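You operate a simulated robot arm through the tools that you are given. There is no shell and no other tool. Be economical: measure what you need, move in short steps, check, and stop when the job is done.

The job below is to be done with a simulated robot arm. You get a single attempt, and the scene is never put back.

## Task
Take the red cap and put it on top of the green pad on the cross belt top.

Only the result counts: the job must be done as asked and must still hold three seconds after the hand-in. Knocking over, shifting, dropping, spilling or breaking anything else fails it. Lids that push on must go on centred and level and be pressed home; caps that screw on are set level and turned clockwise until they are tight.

## Robot
A 7-joint arm with a two-finger parallel gripper, fixed in place. Base frame: the origin is at the foot of the arm, x ahead of it, y to its left, z up; the work surface is at about z = 0. Readings come in mm, degrees, newtons and seconds.
With the tool pointing down near the work surface it reaches from about 220 to 580 mm from the base axis. Its first joint turns from -66.0 to 66.0 degrees. Payload 2.5 kg.
Tool frame: the origin (TCP) lies between the finger pads and is the grasp point; the fingertips stand 23 mm ahead of it; z points along the fingers, y is the line along which they close. Largest opening 94 mm; finger width 38, thickness 10; the body of the gripper, 54 by 96 mm, starts 39 mm behind the TCP.
Orientation is told as [roll, pitch, yaw] about the base's x, y, z axes, in that order, counted from this pose: with the fingers straight down and closing along the base's y, the tool's x points along the base's -x, its y along +y and its z along -z.

## Interface
- The arm moves only by the tool servo_tool. Its arguments are lists of equal length, an entry for each row: "dr": the turn, a rotation vector about the tool's x, y, z in degrees, a list of three; "delta_pos": the shift along the tool's x, y, z in mm, a list of three; "hand": the finger opening in mm, from 0 to 94. In form: {"dr": [[wx, wy, wz], ...], "delta_pos": [[tx, ty, tz], ...], "hand": [hand, ...]}. A call has 1 to 10 rows; each row is the pose to reach, as a shift and turn from the pose commanded when the call began, along the tool's axes at that moment. Rows are played at 5 a second. More than 50 mm and 8.6 degrees between two rows, or a gripper value outside its range, and nothing of the call is played. Where a pose cannot be reached the arm comes as near as it can. A force on the tool above 40 N (or 10 N above the force at the start of the call, whichever is more), or a blocked arm, ends the call early, and 0.2 s more pass. The fingers move at their own pace (about 108 mm/s each) and stop on an object; they squeeze with about 36 N. The grip force told is the motor's: it shows also when the fingers shut on nothing. Time passes only in rows, and 0.2 s behind the last, so rows that repeat a pose let the fingers close. The reply holds the time, the measured pose of the TCP, the force on the tool along the base axes, the opening and the grip force, in the units named above and with some noise.
- Cameras (640 x 400 px; columns grow to the right, rows downward): "scene" is fixed at [112.7, -405.1, 524.2]; the picture's right is [0.83, -0.56, 0.00], its down [-0.39, -0.58, -0.72] and it looks along [0.40, 0.60, -0.69] (base axes); focal length 216 px, centre (320, 200). "wrist" rides on the gripper at [-39, 0, -44] in the tool frame; the picture's right is [0.00, -1.00, 0.00], its down [0.97, 0.00, -0.24] and it looks along [0.24, 0.00, 0.97] (tool axes); focal length 218 px, centre (320, 200).
- snapshot(camera): a new picture of that camera. The clock stands still meanwhile.
- pixel_to_xyz(camera, pixels): there is no depth. For up to 12 entries [column, row, z] of the newest picture of that camera ("zoom" is the newest enlarged one), the place [x, y] in the base frame at which the ray of that pixel passes the height z, good to about 2 mm, but the place of the scene camera against the robot may be out by one fixed shift of up to 12 mm in any direction. The clock stands still meanwhile.
- inspect(camera, box): a new picture of the part [left, top, right, bottom] of that camera's present view, enlarged. The clock stands still meanwhile.
- job_done(): hands the job in; it is judged then, once.

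Work in short steps. Measure before you move; look again where a grasp or a placing could have gone wrong, and mend it. You have 60 turns and 20 pictures in all, those below and enlarged ones among them. Open the gripper and draw the arm clear of the work before you hand the job in, unless the task says otherwise; then end with one line.

The tools are called by a JSON object that holds its "name" and its "arguments". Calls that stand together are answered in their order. servo_tool: Moves the arm, as the interface text tells. Its arguments: {"type":"object","properties":{"dr":{"type":"array","items":{"type":"array","items":{"type":"number"}}},"delta_pos":{"type":"array","items":{"type":"array","items":{"type":"number"}}},"hand":{"type":"array","items":{"type":"number"}}},"required":["dr","delta_pos","hand"]} The other tools are called the same way: snapshot (camera) takes a picture; pixel_to_xyz (camera, pixels) gives the place at which the rays of pixels pass given heights; inspect (camera, box) takes an enlarged picture of a part of a camera's view; job_done () hands the job in.

At the start:

```text
time_s: 0.0
tool_pos: [335.6, 60.5, 334.6]
ee_rot: [0.0, -0.1, 0.0]
ft_force: [-0.7, 0.7, 0.0]
grip_width: 94.0
grip_force: 0.2
```

scene: 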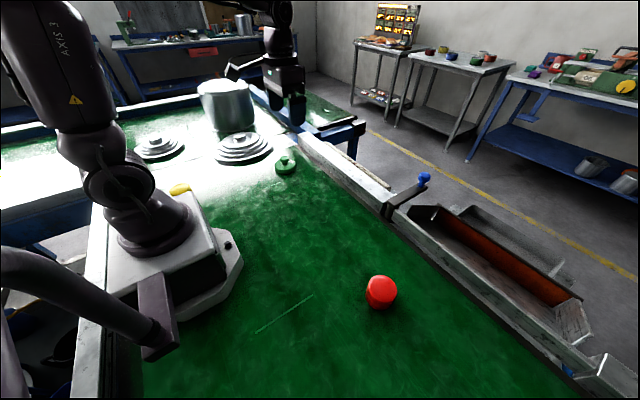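
wrist: 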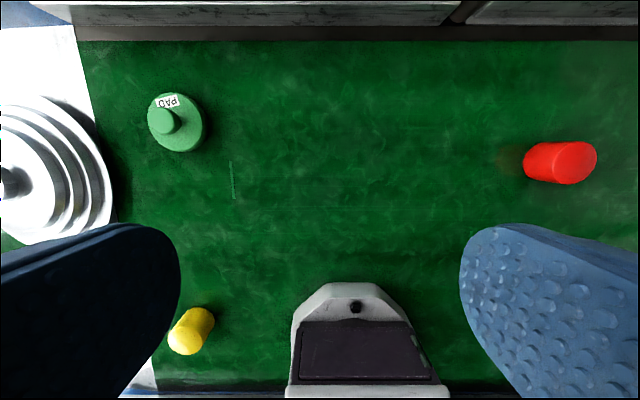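

The wrist picture shows the red cap near (560,162) and a green disc labelled PAD near (177,122). I enlarge both and compute their places.

{"name": "inspect", "arguments": {"camera": "wrist", "box": [120, 70, 240, 170]}}

{"name": "inspect", "arguments": {"camera": "scene", "box": [240, 130, 440, 330]}}

{"name": "pixel_to_xyz", "arguments": {"camera": "wrist", "pixels": [[575, 162, 40], [545, 162, 0], [177, 122, 15], [165, 121, 30], [595, 162, 40], [523, 162, 0], [205, 122, 10], [147, 122, 10]]}}

{"name": "pixel_to_xyz", "arguments": {"camera": "scene", "pixels": [[382, 283, 40], [380, 306, 0], [285, 167, 10], [286, 158, 25], [366, 290, 20], [397, 290, 20]]}}

```text
4.00 times, centred on (180, 120) of wrist
```

zoom: 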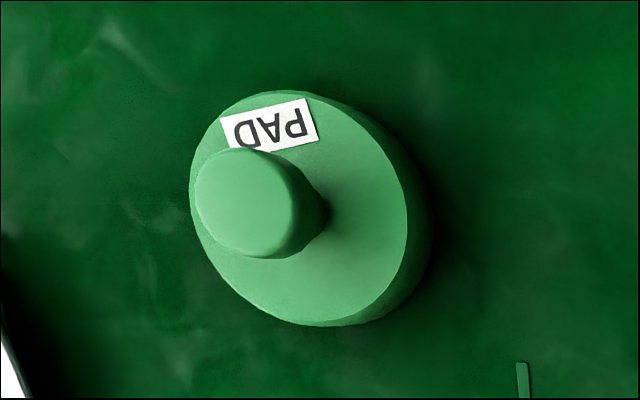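

```text
2.00 times, centred on (340, 230) of scene
```

zoom: 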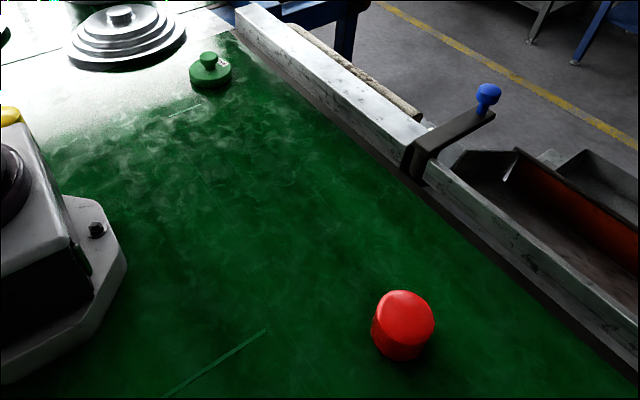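

```text
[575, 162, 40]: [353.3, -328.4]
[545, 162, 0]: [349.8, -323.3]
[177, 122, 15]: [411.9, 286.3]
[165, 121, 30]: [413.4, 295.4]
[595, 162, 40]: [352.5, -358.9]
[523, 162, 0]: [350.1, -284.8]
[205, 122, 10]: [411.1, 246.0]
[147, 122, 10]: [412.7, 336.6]
```

```text
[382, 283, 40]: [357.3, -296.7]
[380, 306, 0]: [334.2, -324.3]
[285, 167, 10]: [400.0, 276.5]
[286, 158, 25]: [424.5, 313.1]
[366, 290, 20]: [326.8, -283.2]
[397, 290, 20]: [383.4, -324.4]
```

The pad is a disc with a knob at about (412, 286), and the cap is near (353, -320). I move over the pad, staying high, to look closer before choosing the grasp.

{"name": "servo_tool", "arguments": {"dr": [[0, 0, 0], [0, 0, 0], [0, 0, 0], [0, 0, 0], [0, 0, 0], [0, 0, 0]], "delta_pos": [[-15, 35, 10], [-30, 70, 20], [-45, 105, 30], [-60, 140, 40], [-75, 175, 50], [-85, 200, 60]], "hand": [94, 94, 94, 94, 94, 94]}}

{"name": "snapshot", "arguments": {"camera": "wrist"}}

```text
time_s: 1.4
tool_pos: [420.8, 260.9, 272.9]
ee_rot: [-0.1, 0.0, -0.1]
ft_force: [-0.7, -0.4, 0.2]
grip_width: 94.2
grip_force: 0.1
```

```text
15 pictures are left
```

wrist: 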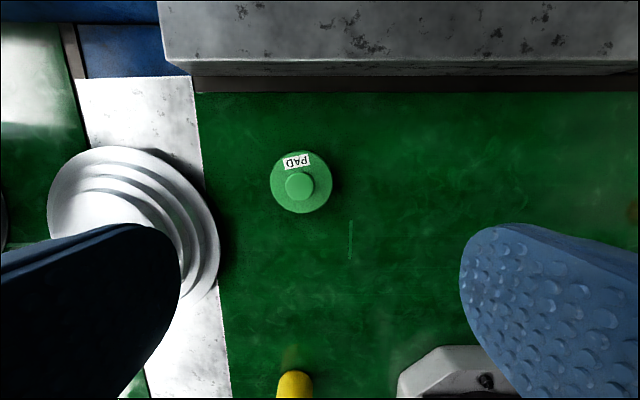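

From here the plate spans columns 270-332 and the knob centre is at (299,187). I convert these at several heights, to triangulate the knob top against the first view.

{"name": "pixel_to_xyz", "arguments": {"camera": "wrist", "pixels": [[299, 187, 20], [299, 187, 30], [299, 187, 40], [301, 182, 10], [301, 182, 15], [270, 182, 15], [332, 182, 15], [285, 187, 35], [313, 187, 35], [301, 151, 15], [301, 213, 15]]}}

{"name": "inspect", "arguments": {"camera": "wrist", "box": [250, 140, 350, 220]}}

```text
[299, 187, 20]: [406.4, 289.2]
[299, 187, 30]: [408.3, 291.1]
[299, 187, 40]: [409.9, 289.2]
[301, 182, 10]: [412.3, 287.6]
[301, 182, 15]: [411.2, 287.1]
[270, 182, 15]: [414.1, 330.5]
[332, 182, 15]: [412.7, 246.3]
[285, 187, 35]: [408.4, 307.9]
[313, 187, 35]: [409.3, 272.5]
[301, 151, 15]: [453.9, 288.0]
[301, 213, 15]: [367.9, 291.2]
```

```text
5.00 times, centred on (300, 180) of wrist
```

zoom: 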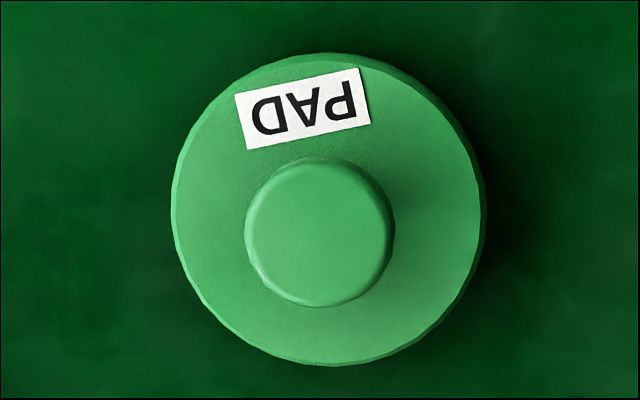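

The pad centre is (412, 288) with a knob about 36 mm wide whose top is near z=40. Now I go across to the red cap and look at it.

{"name": "servo_tool", "arguments": {"dr": [[0, 0, 0], [0, 0, 0], [0, 0, 0], [0, 0, 0], [0, 0, 0], [0, 0, 0], [0, 0, 0], [0, 0, 0], [0, 0, 0], [0, 0, 0]], "delta_pos": [[5, -48, 0], [10, -96, 0], [15, -144, 0], [20, -192, 0], [25, -240, 0], [30, -288, 0], [35, -336, 0], [40, -384, 0], [45, -432, 0], [50, -480, 0]], "hand": [94, 94, 94, 94, 94, 94, 94, 94, 94, 94]}}

{"name": "servo_tool", "arguments": {"dr": [[0, 0, 0], [0, 0, 0], [0, 0, 0], [0, 0, 0], [0, 0, 0]], "delta_pos": [[5, -40, 0], [10, -80, 10], [10, -98, 30], [10, -98, 50], [10, -98, 50]], "hand": [94, 94, 94, 94, 94]}}

{"name": "snapshot", "arguments": {"camera": "wrist"}}

```text
time_s: 3.6
tool_pos: [371.1, -217.0, 276.5]
ee_rot: [-0.1, 0.0, 0.1]
ft_force: [0.3, 0.0, 0.6]
grip_width: 94.1
grip_force: 0.1
```

```text
time_s: 4.8
tool_pos: [360.7, -317.5, 224.4]
ee_rot: [0.0, 0.0, 0.0]
ft_force: [-0.2, 0.1, 0.0]
grip_width: 93.8
grip_force: 0.0
```

```text
13 pictures are left
```

wrist: 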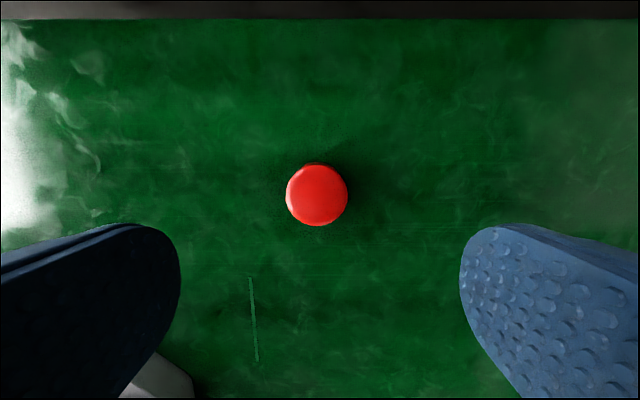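

The cap's top is at (317,195), about 62 px wide. I convert it at a few heights and enlarge it to check the shape.

{"name": "pixel_to_xyz", "arguments": {"camera": "wrist", "pixels": [[317, 195, 40], [317, 195, 50], [317, 195, 60], [286, 195, 50], [348, 195, 50], [317, 226, 50], [317, 165, 50], [317, 162, 0]]}}

{"name": "inspect", "arguments": {"camera": "wrist", "box": [270, 145, 370, 245]}}

{"name": "inspect", "arguments": {"camera": "scene", "box": [340, 255, 420, 325]}}

```text
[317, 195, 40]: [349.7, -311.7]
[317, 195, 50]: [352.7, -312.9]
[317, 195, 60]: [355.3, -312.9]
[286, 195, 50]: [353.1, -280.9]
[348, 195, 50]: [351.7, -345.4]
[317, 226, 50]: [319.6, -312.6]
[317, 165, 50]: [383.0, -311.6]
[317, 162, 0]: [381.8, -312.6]
```

```text
4.00 times, centred on (320, 195) of wrist
```

zoom: 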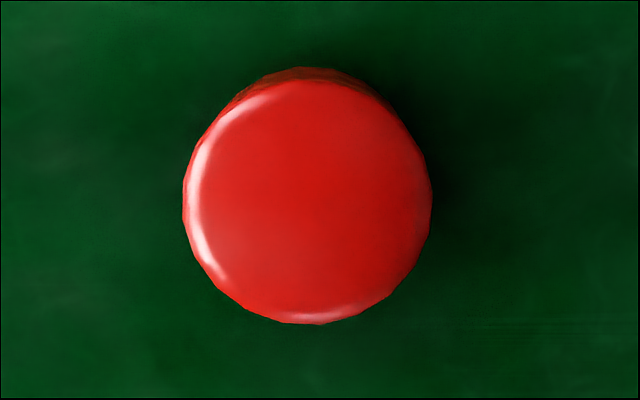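

```text
5.71 times, centred on (380, 290) of scene
```

zoom: 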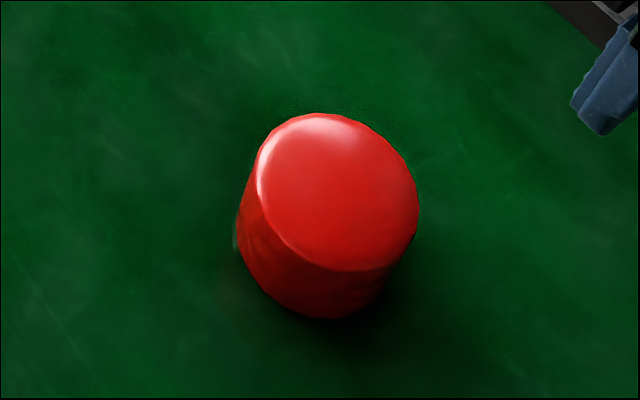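

The cap stands upright at (352.5, -313), about 63 mm across and 50 mm high. I go straight down over it with the fingers open, to TCP z about 32.

{"name": "servo_tool", "arguments": {"dr": [[0, 0, 0], [0, 0, 0], [0, 0, 0], [0, 0, 0], [0, 0, 0], [0, 0, 0], [0, 0, 0]], "delta_pos": [[8, 4.5, 30], [8, 4.5, 70], [8, 4.5, 110], [8, 4.5, 145], [8, 4.5, 170], [8, 4.5, 192], [8, 4.5, 192]], "hand": [94, 94, 94, 94, 94, 94, 94]}}

{"name": "snapshot", "arguments": {"camera": "wrist"}}

```text
time_s: 6.4
tool_pos: [352.3, -313.1, 29.8]
ee_rot: [0.1, 0.0, 0.1]
ft_force: [-0.4, 0.3, -0.2]
grip_width: 93.9
grip_force: 0.0
```

```text
10 pictures are left
```

wrist: 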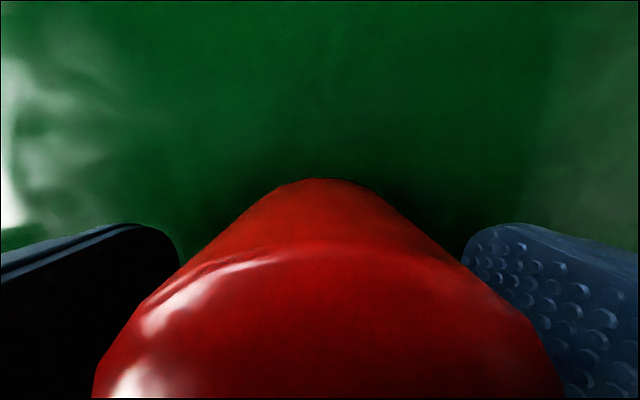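

The cap sits centred between the fingers, with no contact. I close, then lift a little.

{"name": "servo_tool", "arguments": {"dr": [[0, 0, 0], [0, 0, 0], [0, 0, 0], [0, 0, 0]], "delta_pos": [[0, 0, 0], [0, 0, 0], [0, 0, 0], [0, 0, 0]], "hand": [56, 50, 50, 50]}}

{"name": "servo_tool", "arguments": {"dr": [[0, 0, 0], [0, 0, 0], [0, 0, 0], [0, 0, 0], [0, 0, 0], [0, 0, 0], [0, 0, 0]], "delta_pos": [[0, 0, -5], [0, 0, -20], [0, 0, -50], [0, 0, -90], [0, 0, -130], [0, 0, -150], [0, 0, -150]], "hand": [50, 50, 50, 50, 50, 50, 50]}}

{"name": "snapshot", "arguments": {"camera": "scene"}}

```text
time_s: 7.4
tool_pos: [352.0, -313.3, 29.4]
ee_rot: [0.1, -0.1, 0.0]
ft_force: [0.4, 0.6, 0.3]
grip_width: 61.6
grip_force: 35.9
```

```text
time_s: 9.0
tool_pos: [352.1, -314.0, 181.7]
ee_rot: [-0.1, 0.0, 0.0]
ft_force: [-0.4, 0.1, -0.7]
grip_width: 61.5
grip_force: 36.4
```

```text
9 pictures are left
```

scene: 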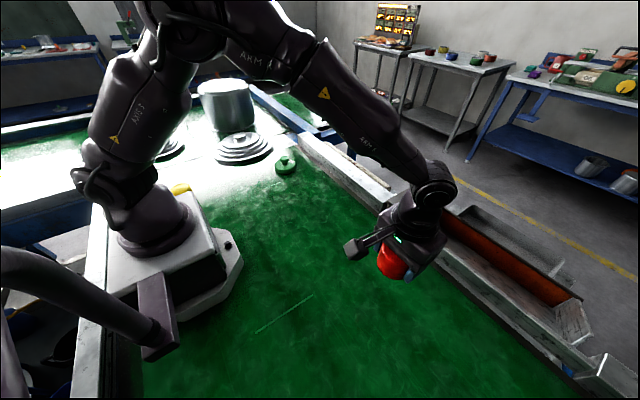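

The cap is held (61.5 mm), and its bottom is about 29.5 mm below the TCP. I carry it across to above the pad at (412, 288).

{"name": "servo_tool", "arguments": {"dr": [[0, 0, 0], [0, 0, 0], [0, 0, 0], [0, 0, 0], [0, 0, 0], [0, 0, 0], [0, 0, 0], [0, 0, 0], [0, 0, 0], [0, 0, 0]], "delta_pos": [[-4, 0, 0], [-8, 35, 0], [-12, 75, 0], [-16, 120, 0], [-20, 165, 0], [-24, 210, 0], [-28, 255, 0], [-32, 300, 0], [-36, 340, 0], [-40, 370, 0]], "hand": [50, 50, 50, 50, 50, 50, 50, 50, 50, 50]}}

{"name": "servo_tool", "arguments": {"dr": [[0, 0, 0], [0, 0, 0], [0, 0, 0], [0, 0, 0], [0, 0, 0], [0, 0, 0], [0, 0, 0], [0, 0, 0], [0, 0, 0]], "delta_pos": [[-4, 25, 0], [-8, 60, 0], [-12, 100, 0], [-16, 140, 0], [-19, 175, 0], [-20, 205, 0], [-20, 225, 0], [-20, 231, 0], [-20, 231, 0]], "hand": [50, 50, 50, 50, 50, 50, 50, 50, 50]}}

{"name": "snapshot", "arguments": {"camera": "wrist"}}

{"name": "inspect", "arguments": {"camera": "scene", "box": [235, 80, 335, 180]}}

```text
time_s: 11.2
tool_pos: [392.4, 57.4, 181.5]
ee_rot: [0.0, 0.0, -0.1]
ft_force: [0.4, 0.3, -0.2]
grip_width: 61.4
grip_force: 35.9
```

```text
time_s: 13.2
tool_pos: [412.4, 286.5, 181.6]
ee_rot: [0.0, -0.1, -0.1]
ft_force: [-0.6, -1.1, -1.2]
grip_width: 61.2
grip_force: 36.1
```

```text
8 pictures are left
```

wrist: 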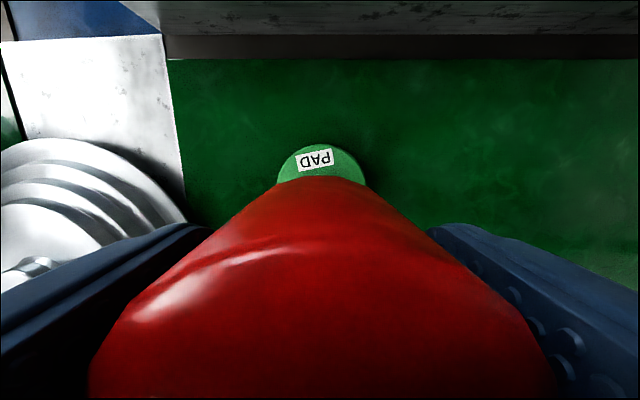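

```text
4.00 times, centred on (285, 130) of scene
```

zoom: 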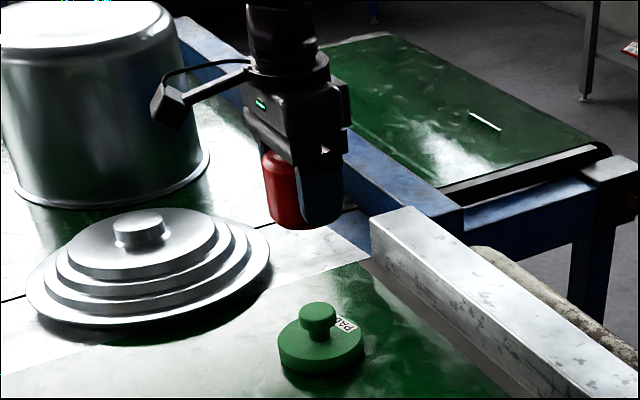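

The cap is over the pad; the plate shows at columns 277-367 at row 182, with its far edge at row 144. I check the plate centre from these before lowering.

{"name": "pixel_to_xyz", "arguments": {"camera": "wrist", "pixels": [[277, 182, 15], [367, 185, 15], [320, 144, 15], [320, 144, 20], [290, 155, 15], [352, 155, 15], [277, 182, 20], [367, 182, 20]]}}

{"name": "inspect", "arguments": {"camera": "wrist", "box": [270, 130, 370, 190]}}

```text
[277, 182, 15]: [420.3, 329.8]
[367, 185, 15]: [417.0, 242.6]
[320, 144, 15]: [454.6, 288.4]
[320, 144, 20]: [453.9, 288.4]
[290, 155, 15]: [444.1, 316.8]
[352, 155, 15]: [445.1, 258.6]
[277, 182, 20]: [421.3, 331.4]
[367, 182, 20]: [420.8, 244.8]
```

```text
6.40 times, centred on (320, 160) of wrist
```

zoom: 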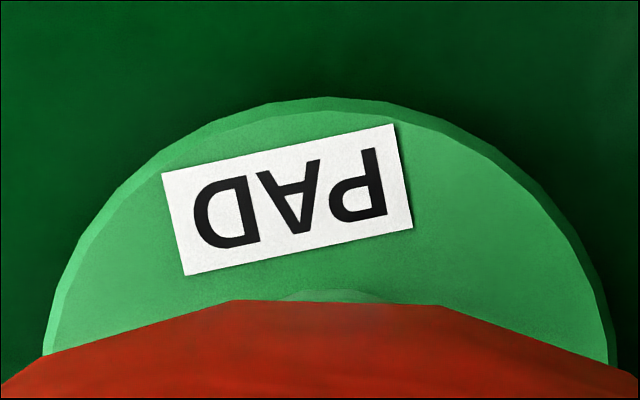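

The plate centre checks out at about (412, 287.5), under 1 mm from the TCP. I lower to z of about 82.

{"name": "servo_tool", "arguments": {"dr": [[0, 0, 0], [0, 0, 0], [0, 0, 0], [0, 0, 0], [0, 0, 0], [0, 0, 0]], "delta_pos": [[0, 0.7, 25], [0, 0.7, 55], [0, 0.7, 75], [0, 0.7, 90], [0, 0.7, 97], [0, 0.7, 97]], "hand": [50, 50, 50, 50, 50, 50]}}

{"name": "inspect", "arguments": {"camera": "scene", "box": [245, 110, 325, 190]}}

```text
time_s: 14.6
tool_pos: [414.0, 287.3, 85.3]
ee_rot: [0.0, 0.0, 0.0]
ft_force: [0.2, 0.6, -0.1]
grip_width: 61.3
grip_force: 36.4
```

```text
5.00 times, centred on (285, 150) of scene
```

zoom: 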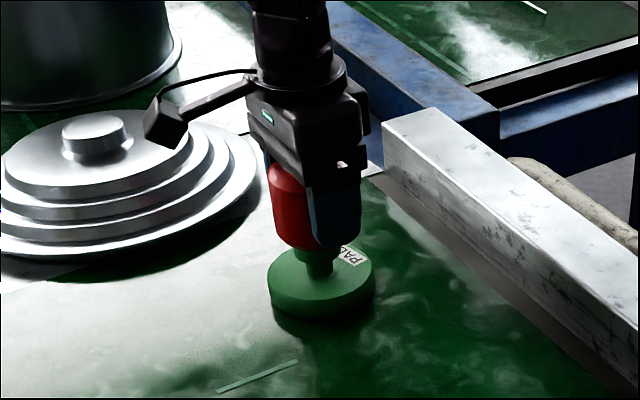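

The cap bottom is just above the knob. I lower it in millimetre rows, watching the force.

{"name": "servo_tool", "arguments": {"dr": [[0, 0, 0], [0, 0, 0], [0, 0, 0], [0, 0, 0], [0, 0, 0], [0, 0, 0]], "delta_pos": [[0.5, 0, 1], [1, 0, 2], [1, 0, 3], [1, 0, 4], [1, 0, 5], [1, 0, 5]], "hand": [50, 50, 50, 50, 50, 50]}}

```text
time_s: 16.0
tool_pos: [413.1, 287.4, 79.7]
ee_rot: [0.0, -0.1, 0.0]
ft_force: [-0.5, 0.5, -0.1]
grip_width: 61.3
grip_force: 36.0
```

No contact at z=79.7, so I continue down another 5 mm.

{"name": "servo_tool", "arguments": {"dr": [[0, 0, 0], [0, 0, 0], [0, 0, 0], [0, 0, 0], [0, 0, 0], [0, 0, 0]], "delta_pos": [[0.5, 0, 1], [0.5, 0, 2], [0.5, 0, 3], [0.5, 0, 4], [0.5, 0, 5], [0.5, 0, 5]], "hand": [50, 50, 50, 50, 50, 50]}}

```text
time_s: 17.2
tool_pos: [414.1, 288.6, 79.2]
ee_rot: [0.1, -0.4, 0.0]
ft_force: [-2.2, -0.6, 6.2]
grip_width: 61.0
grip_force: 36.4
stopped in row 6: the force on the tool passed its limit (the readings are from after the stop); the commanded pose is now the measured one
```

Contact came at z of about 79, so the cap bottom is on the knob top, near z=49.5. I check the picture before releasing.

{"name": "inspect", "arguments": {"camera": "scene", "box": [260, 130, 310, 180]}}

```text
8.00 times, centred on (285, 155) of scene
```

zoom: 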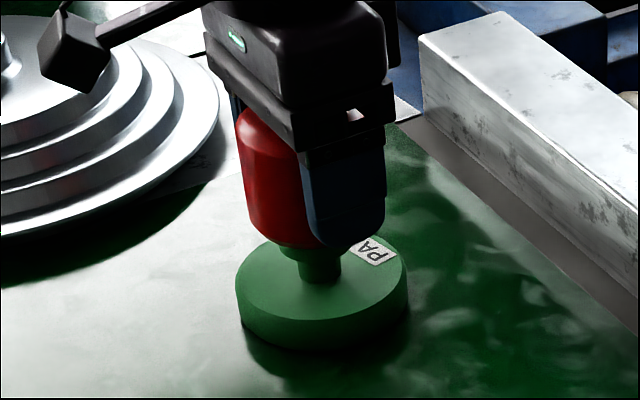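

The cap sits on the knob, centred to about 2-3 mm. I level the small tilt and open the fingers gradually.

{"name": "servo_tool", "arguments": {"dr": [[0, 0.4, 0], [0, 0.4, 0], [0, 0.4, 0], [0, 0.4, 0], [0, 0.4, 0], [0, 0.4, 0], [0, 0.4, 0]], "delta_pos": [[0, 0, 0], [0, 0, 0], [0, 0, 0], [0, 0, 0], [0, 0, 0], [0, 0, 0], [0, 0, 0]], "hand": [50, 60, 63, 67, 75, 88, 92]}}

{"name": "inspect", "arguments": {"camera": "scene", "box": [260, 130, 310, 180]}}

```text
time_s: 18.8
tool_pos: [414.0, 288.3, 78.4]
ee_rot: [0.0, 0.1, 0.0]
ft_force: [0.8, 0.7, 0.5]
grip_width: 91.9
grip_force: 0.0
```

```text
8.00 times, centred on (285, 155) of scene
```

zoom: 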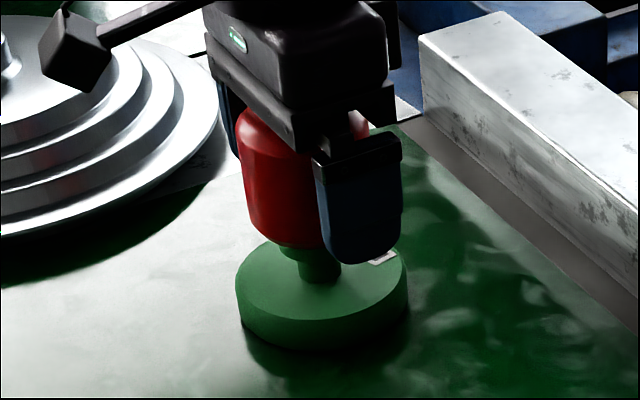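

The cap stands level on the knob, free of the fingers. I withdraw straight up and look again.

{"name": "servo_tool", "arguments": {"dr": [[0, 0, 0], [0, 0, 0], [0, 0, 0], [0, 0, 0], [0, 0, 0], [0, 0, 0], [0, 0, 0]], "delta_pos": [[0, 0, -8], [0, 0, -20], [0, 0, -40], [0, 0, -70], [0, 0, -110], [0, 0, -150], [0, 0, -180]], "hand": [92, 92, 92, 92, 92, 92, 92]}}

{"name": "servo_tool", "arguments": {"dr": [[0, 0, 0], [0, 0, 0], [0, 0, 0], [0, 0, 0]], "delta_pos": [[10, -40, 0], [20, -80, 0], [30, -120, 0], [30, -120, 0]], "hand": [92, 92, 92, 92]}}

{"name": "inspect", "arguments": {"camera": "scene", "box": [245, 110, 325, 190]}}

```text
time_s: 20.4
tool_pos: [413.0, 287.9, 258.1]
ee_rot: [0.0, 0.0, 0.0]
ft_force: [0.9, -0.8, 0.7]
grip_width: 92.0
grip_force: 0.0
```

```text
time_s: 21.4
tool_pos: [384.1, 168.4, 259.3]
ee_rot: [0.1, 0.1, 0.0]
ft_force: [-0.7, 0.4, -0.4]
grip_width: 92.2
grip_force: 0.1
```

```text
5.00 times, centred on (285, 150) of scene
```

zoom: 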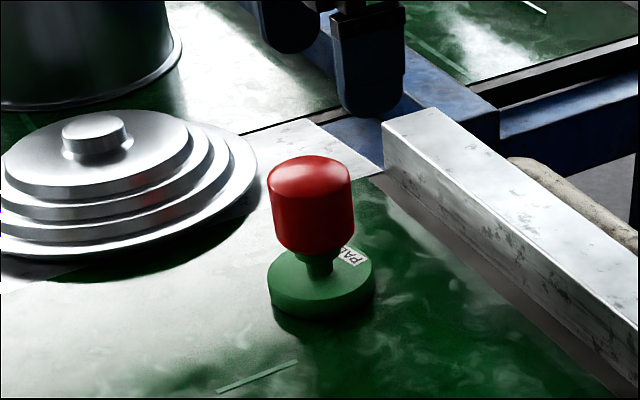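

The cap stands upright and centred on top of the pad, nothing else has moved, and the arm is clear. I hand the job in.

{"name": "job_done", "arguments": {}}

```text
The job is handed in.
```

The red cap is standing upright and level on the knob in the middle of the green pad, with the gripper open, the arm drawn clear, and no other object seen to have moved.
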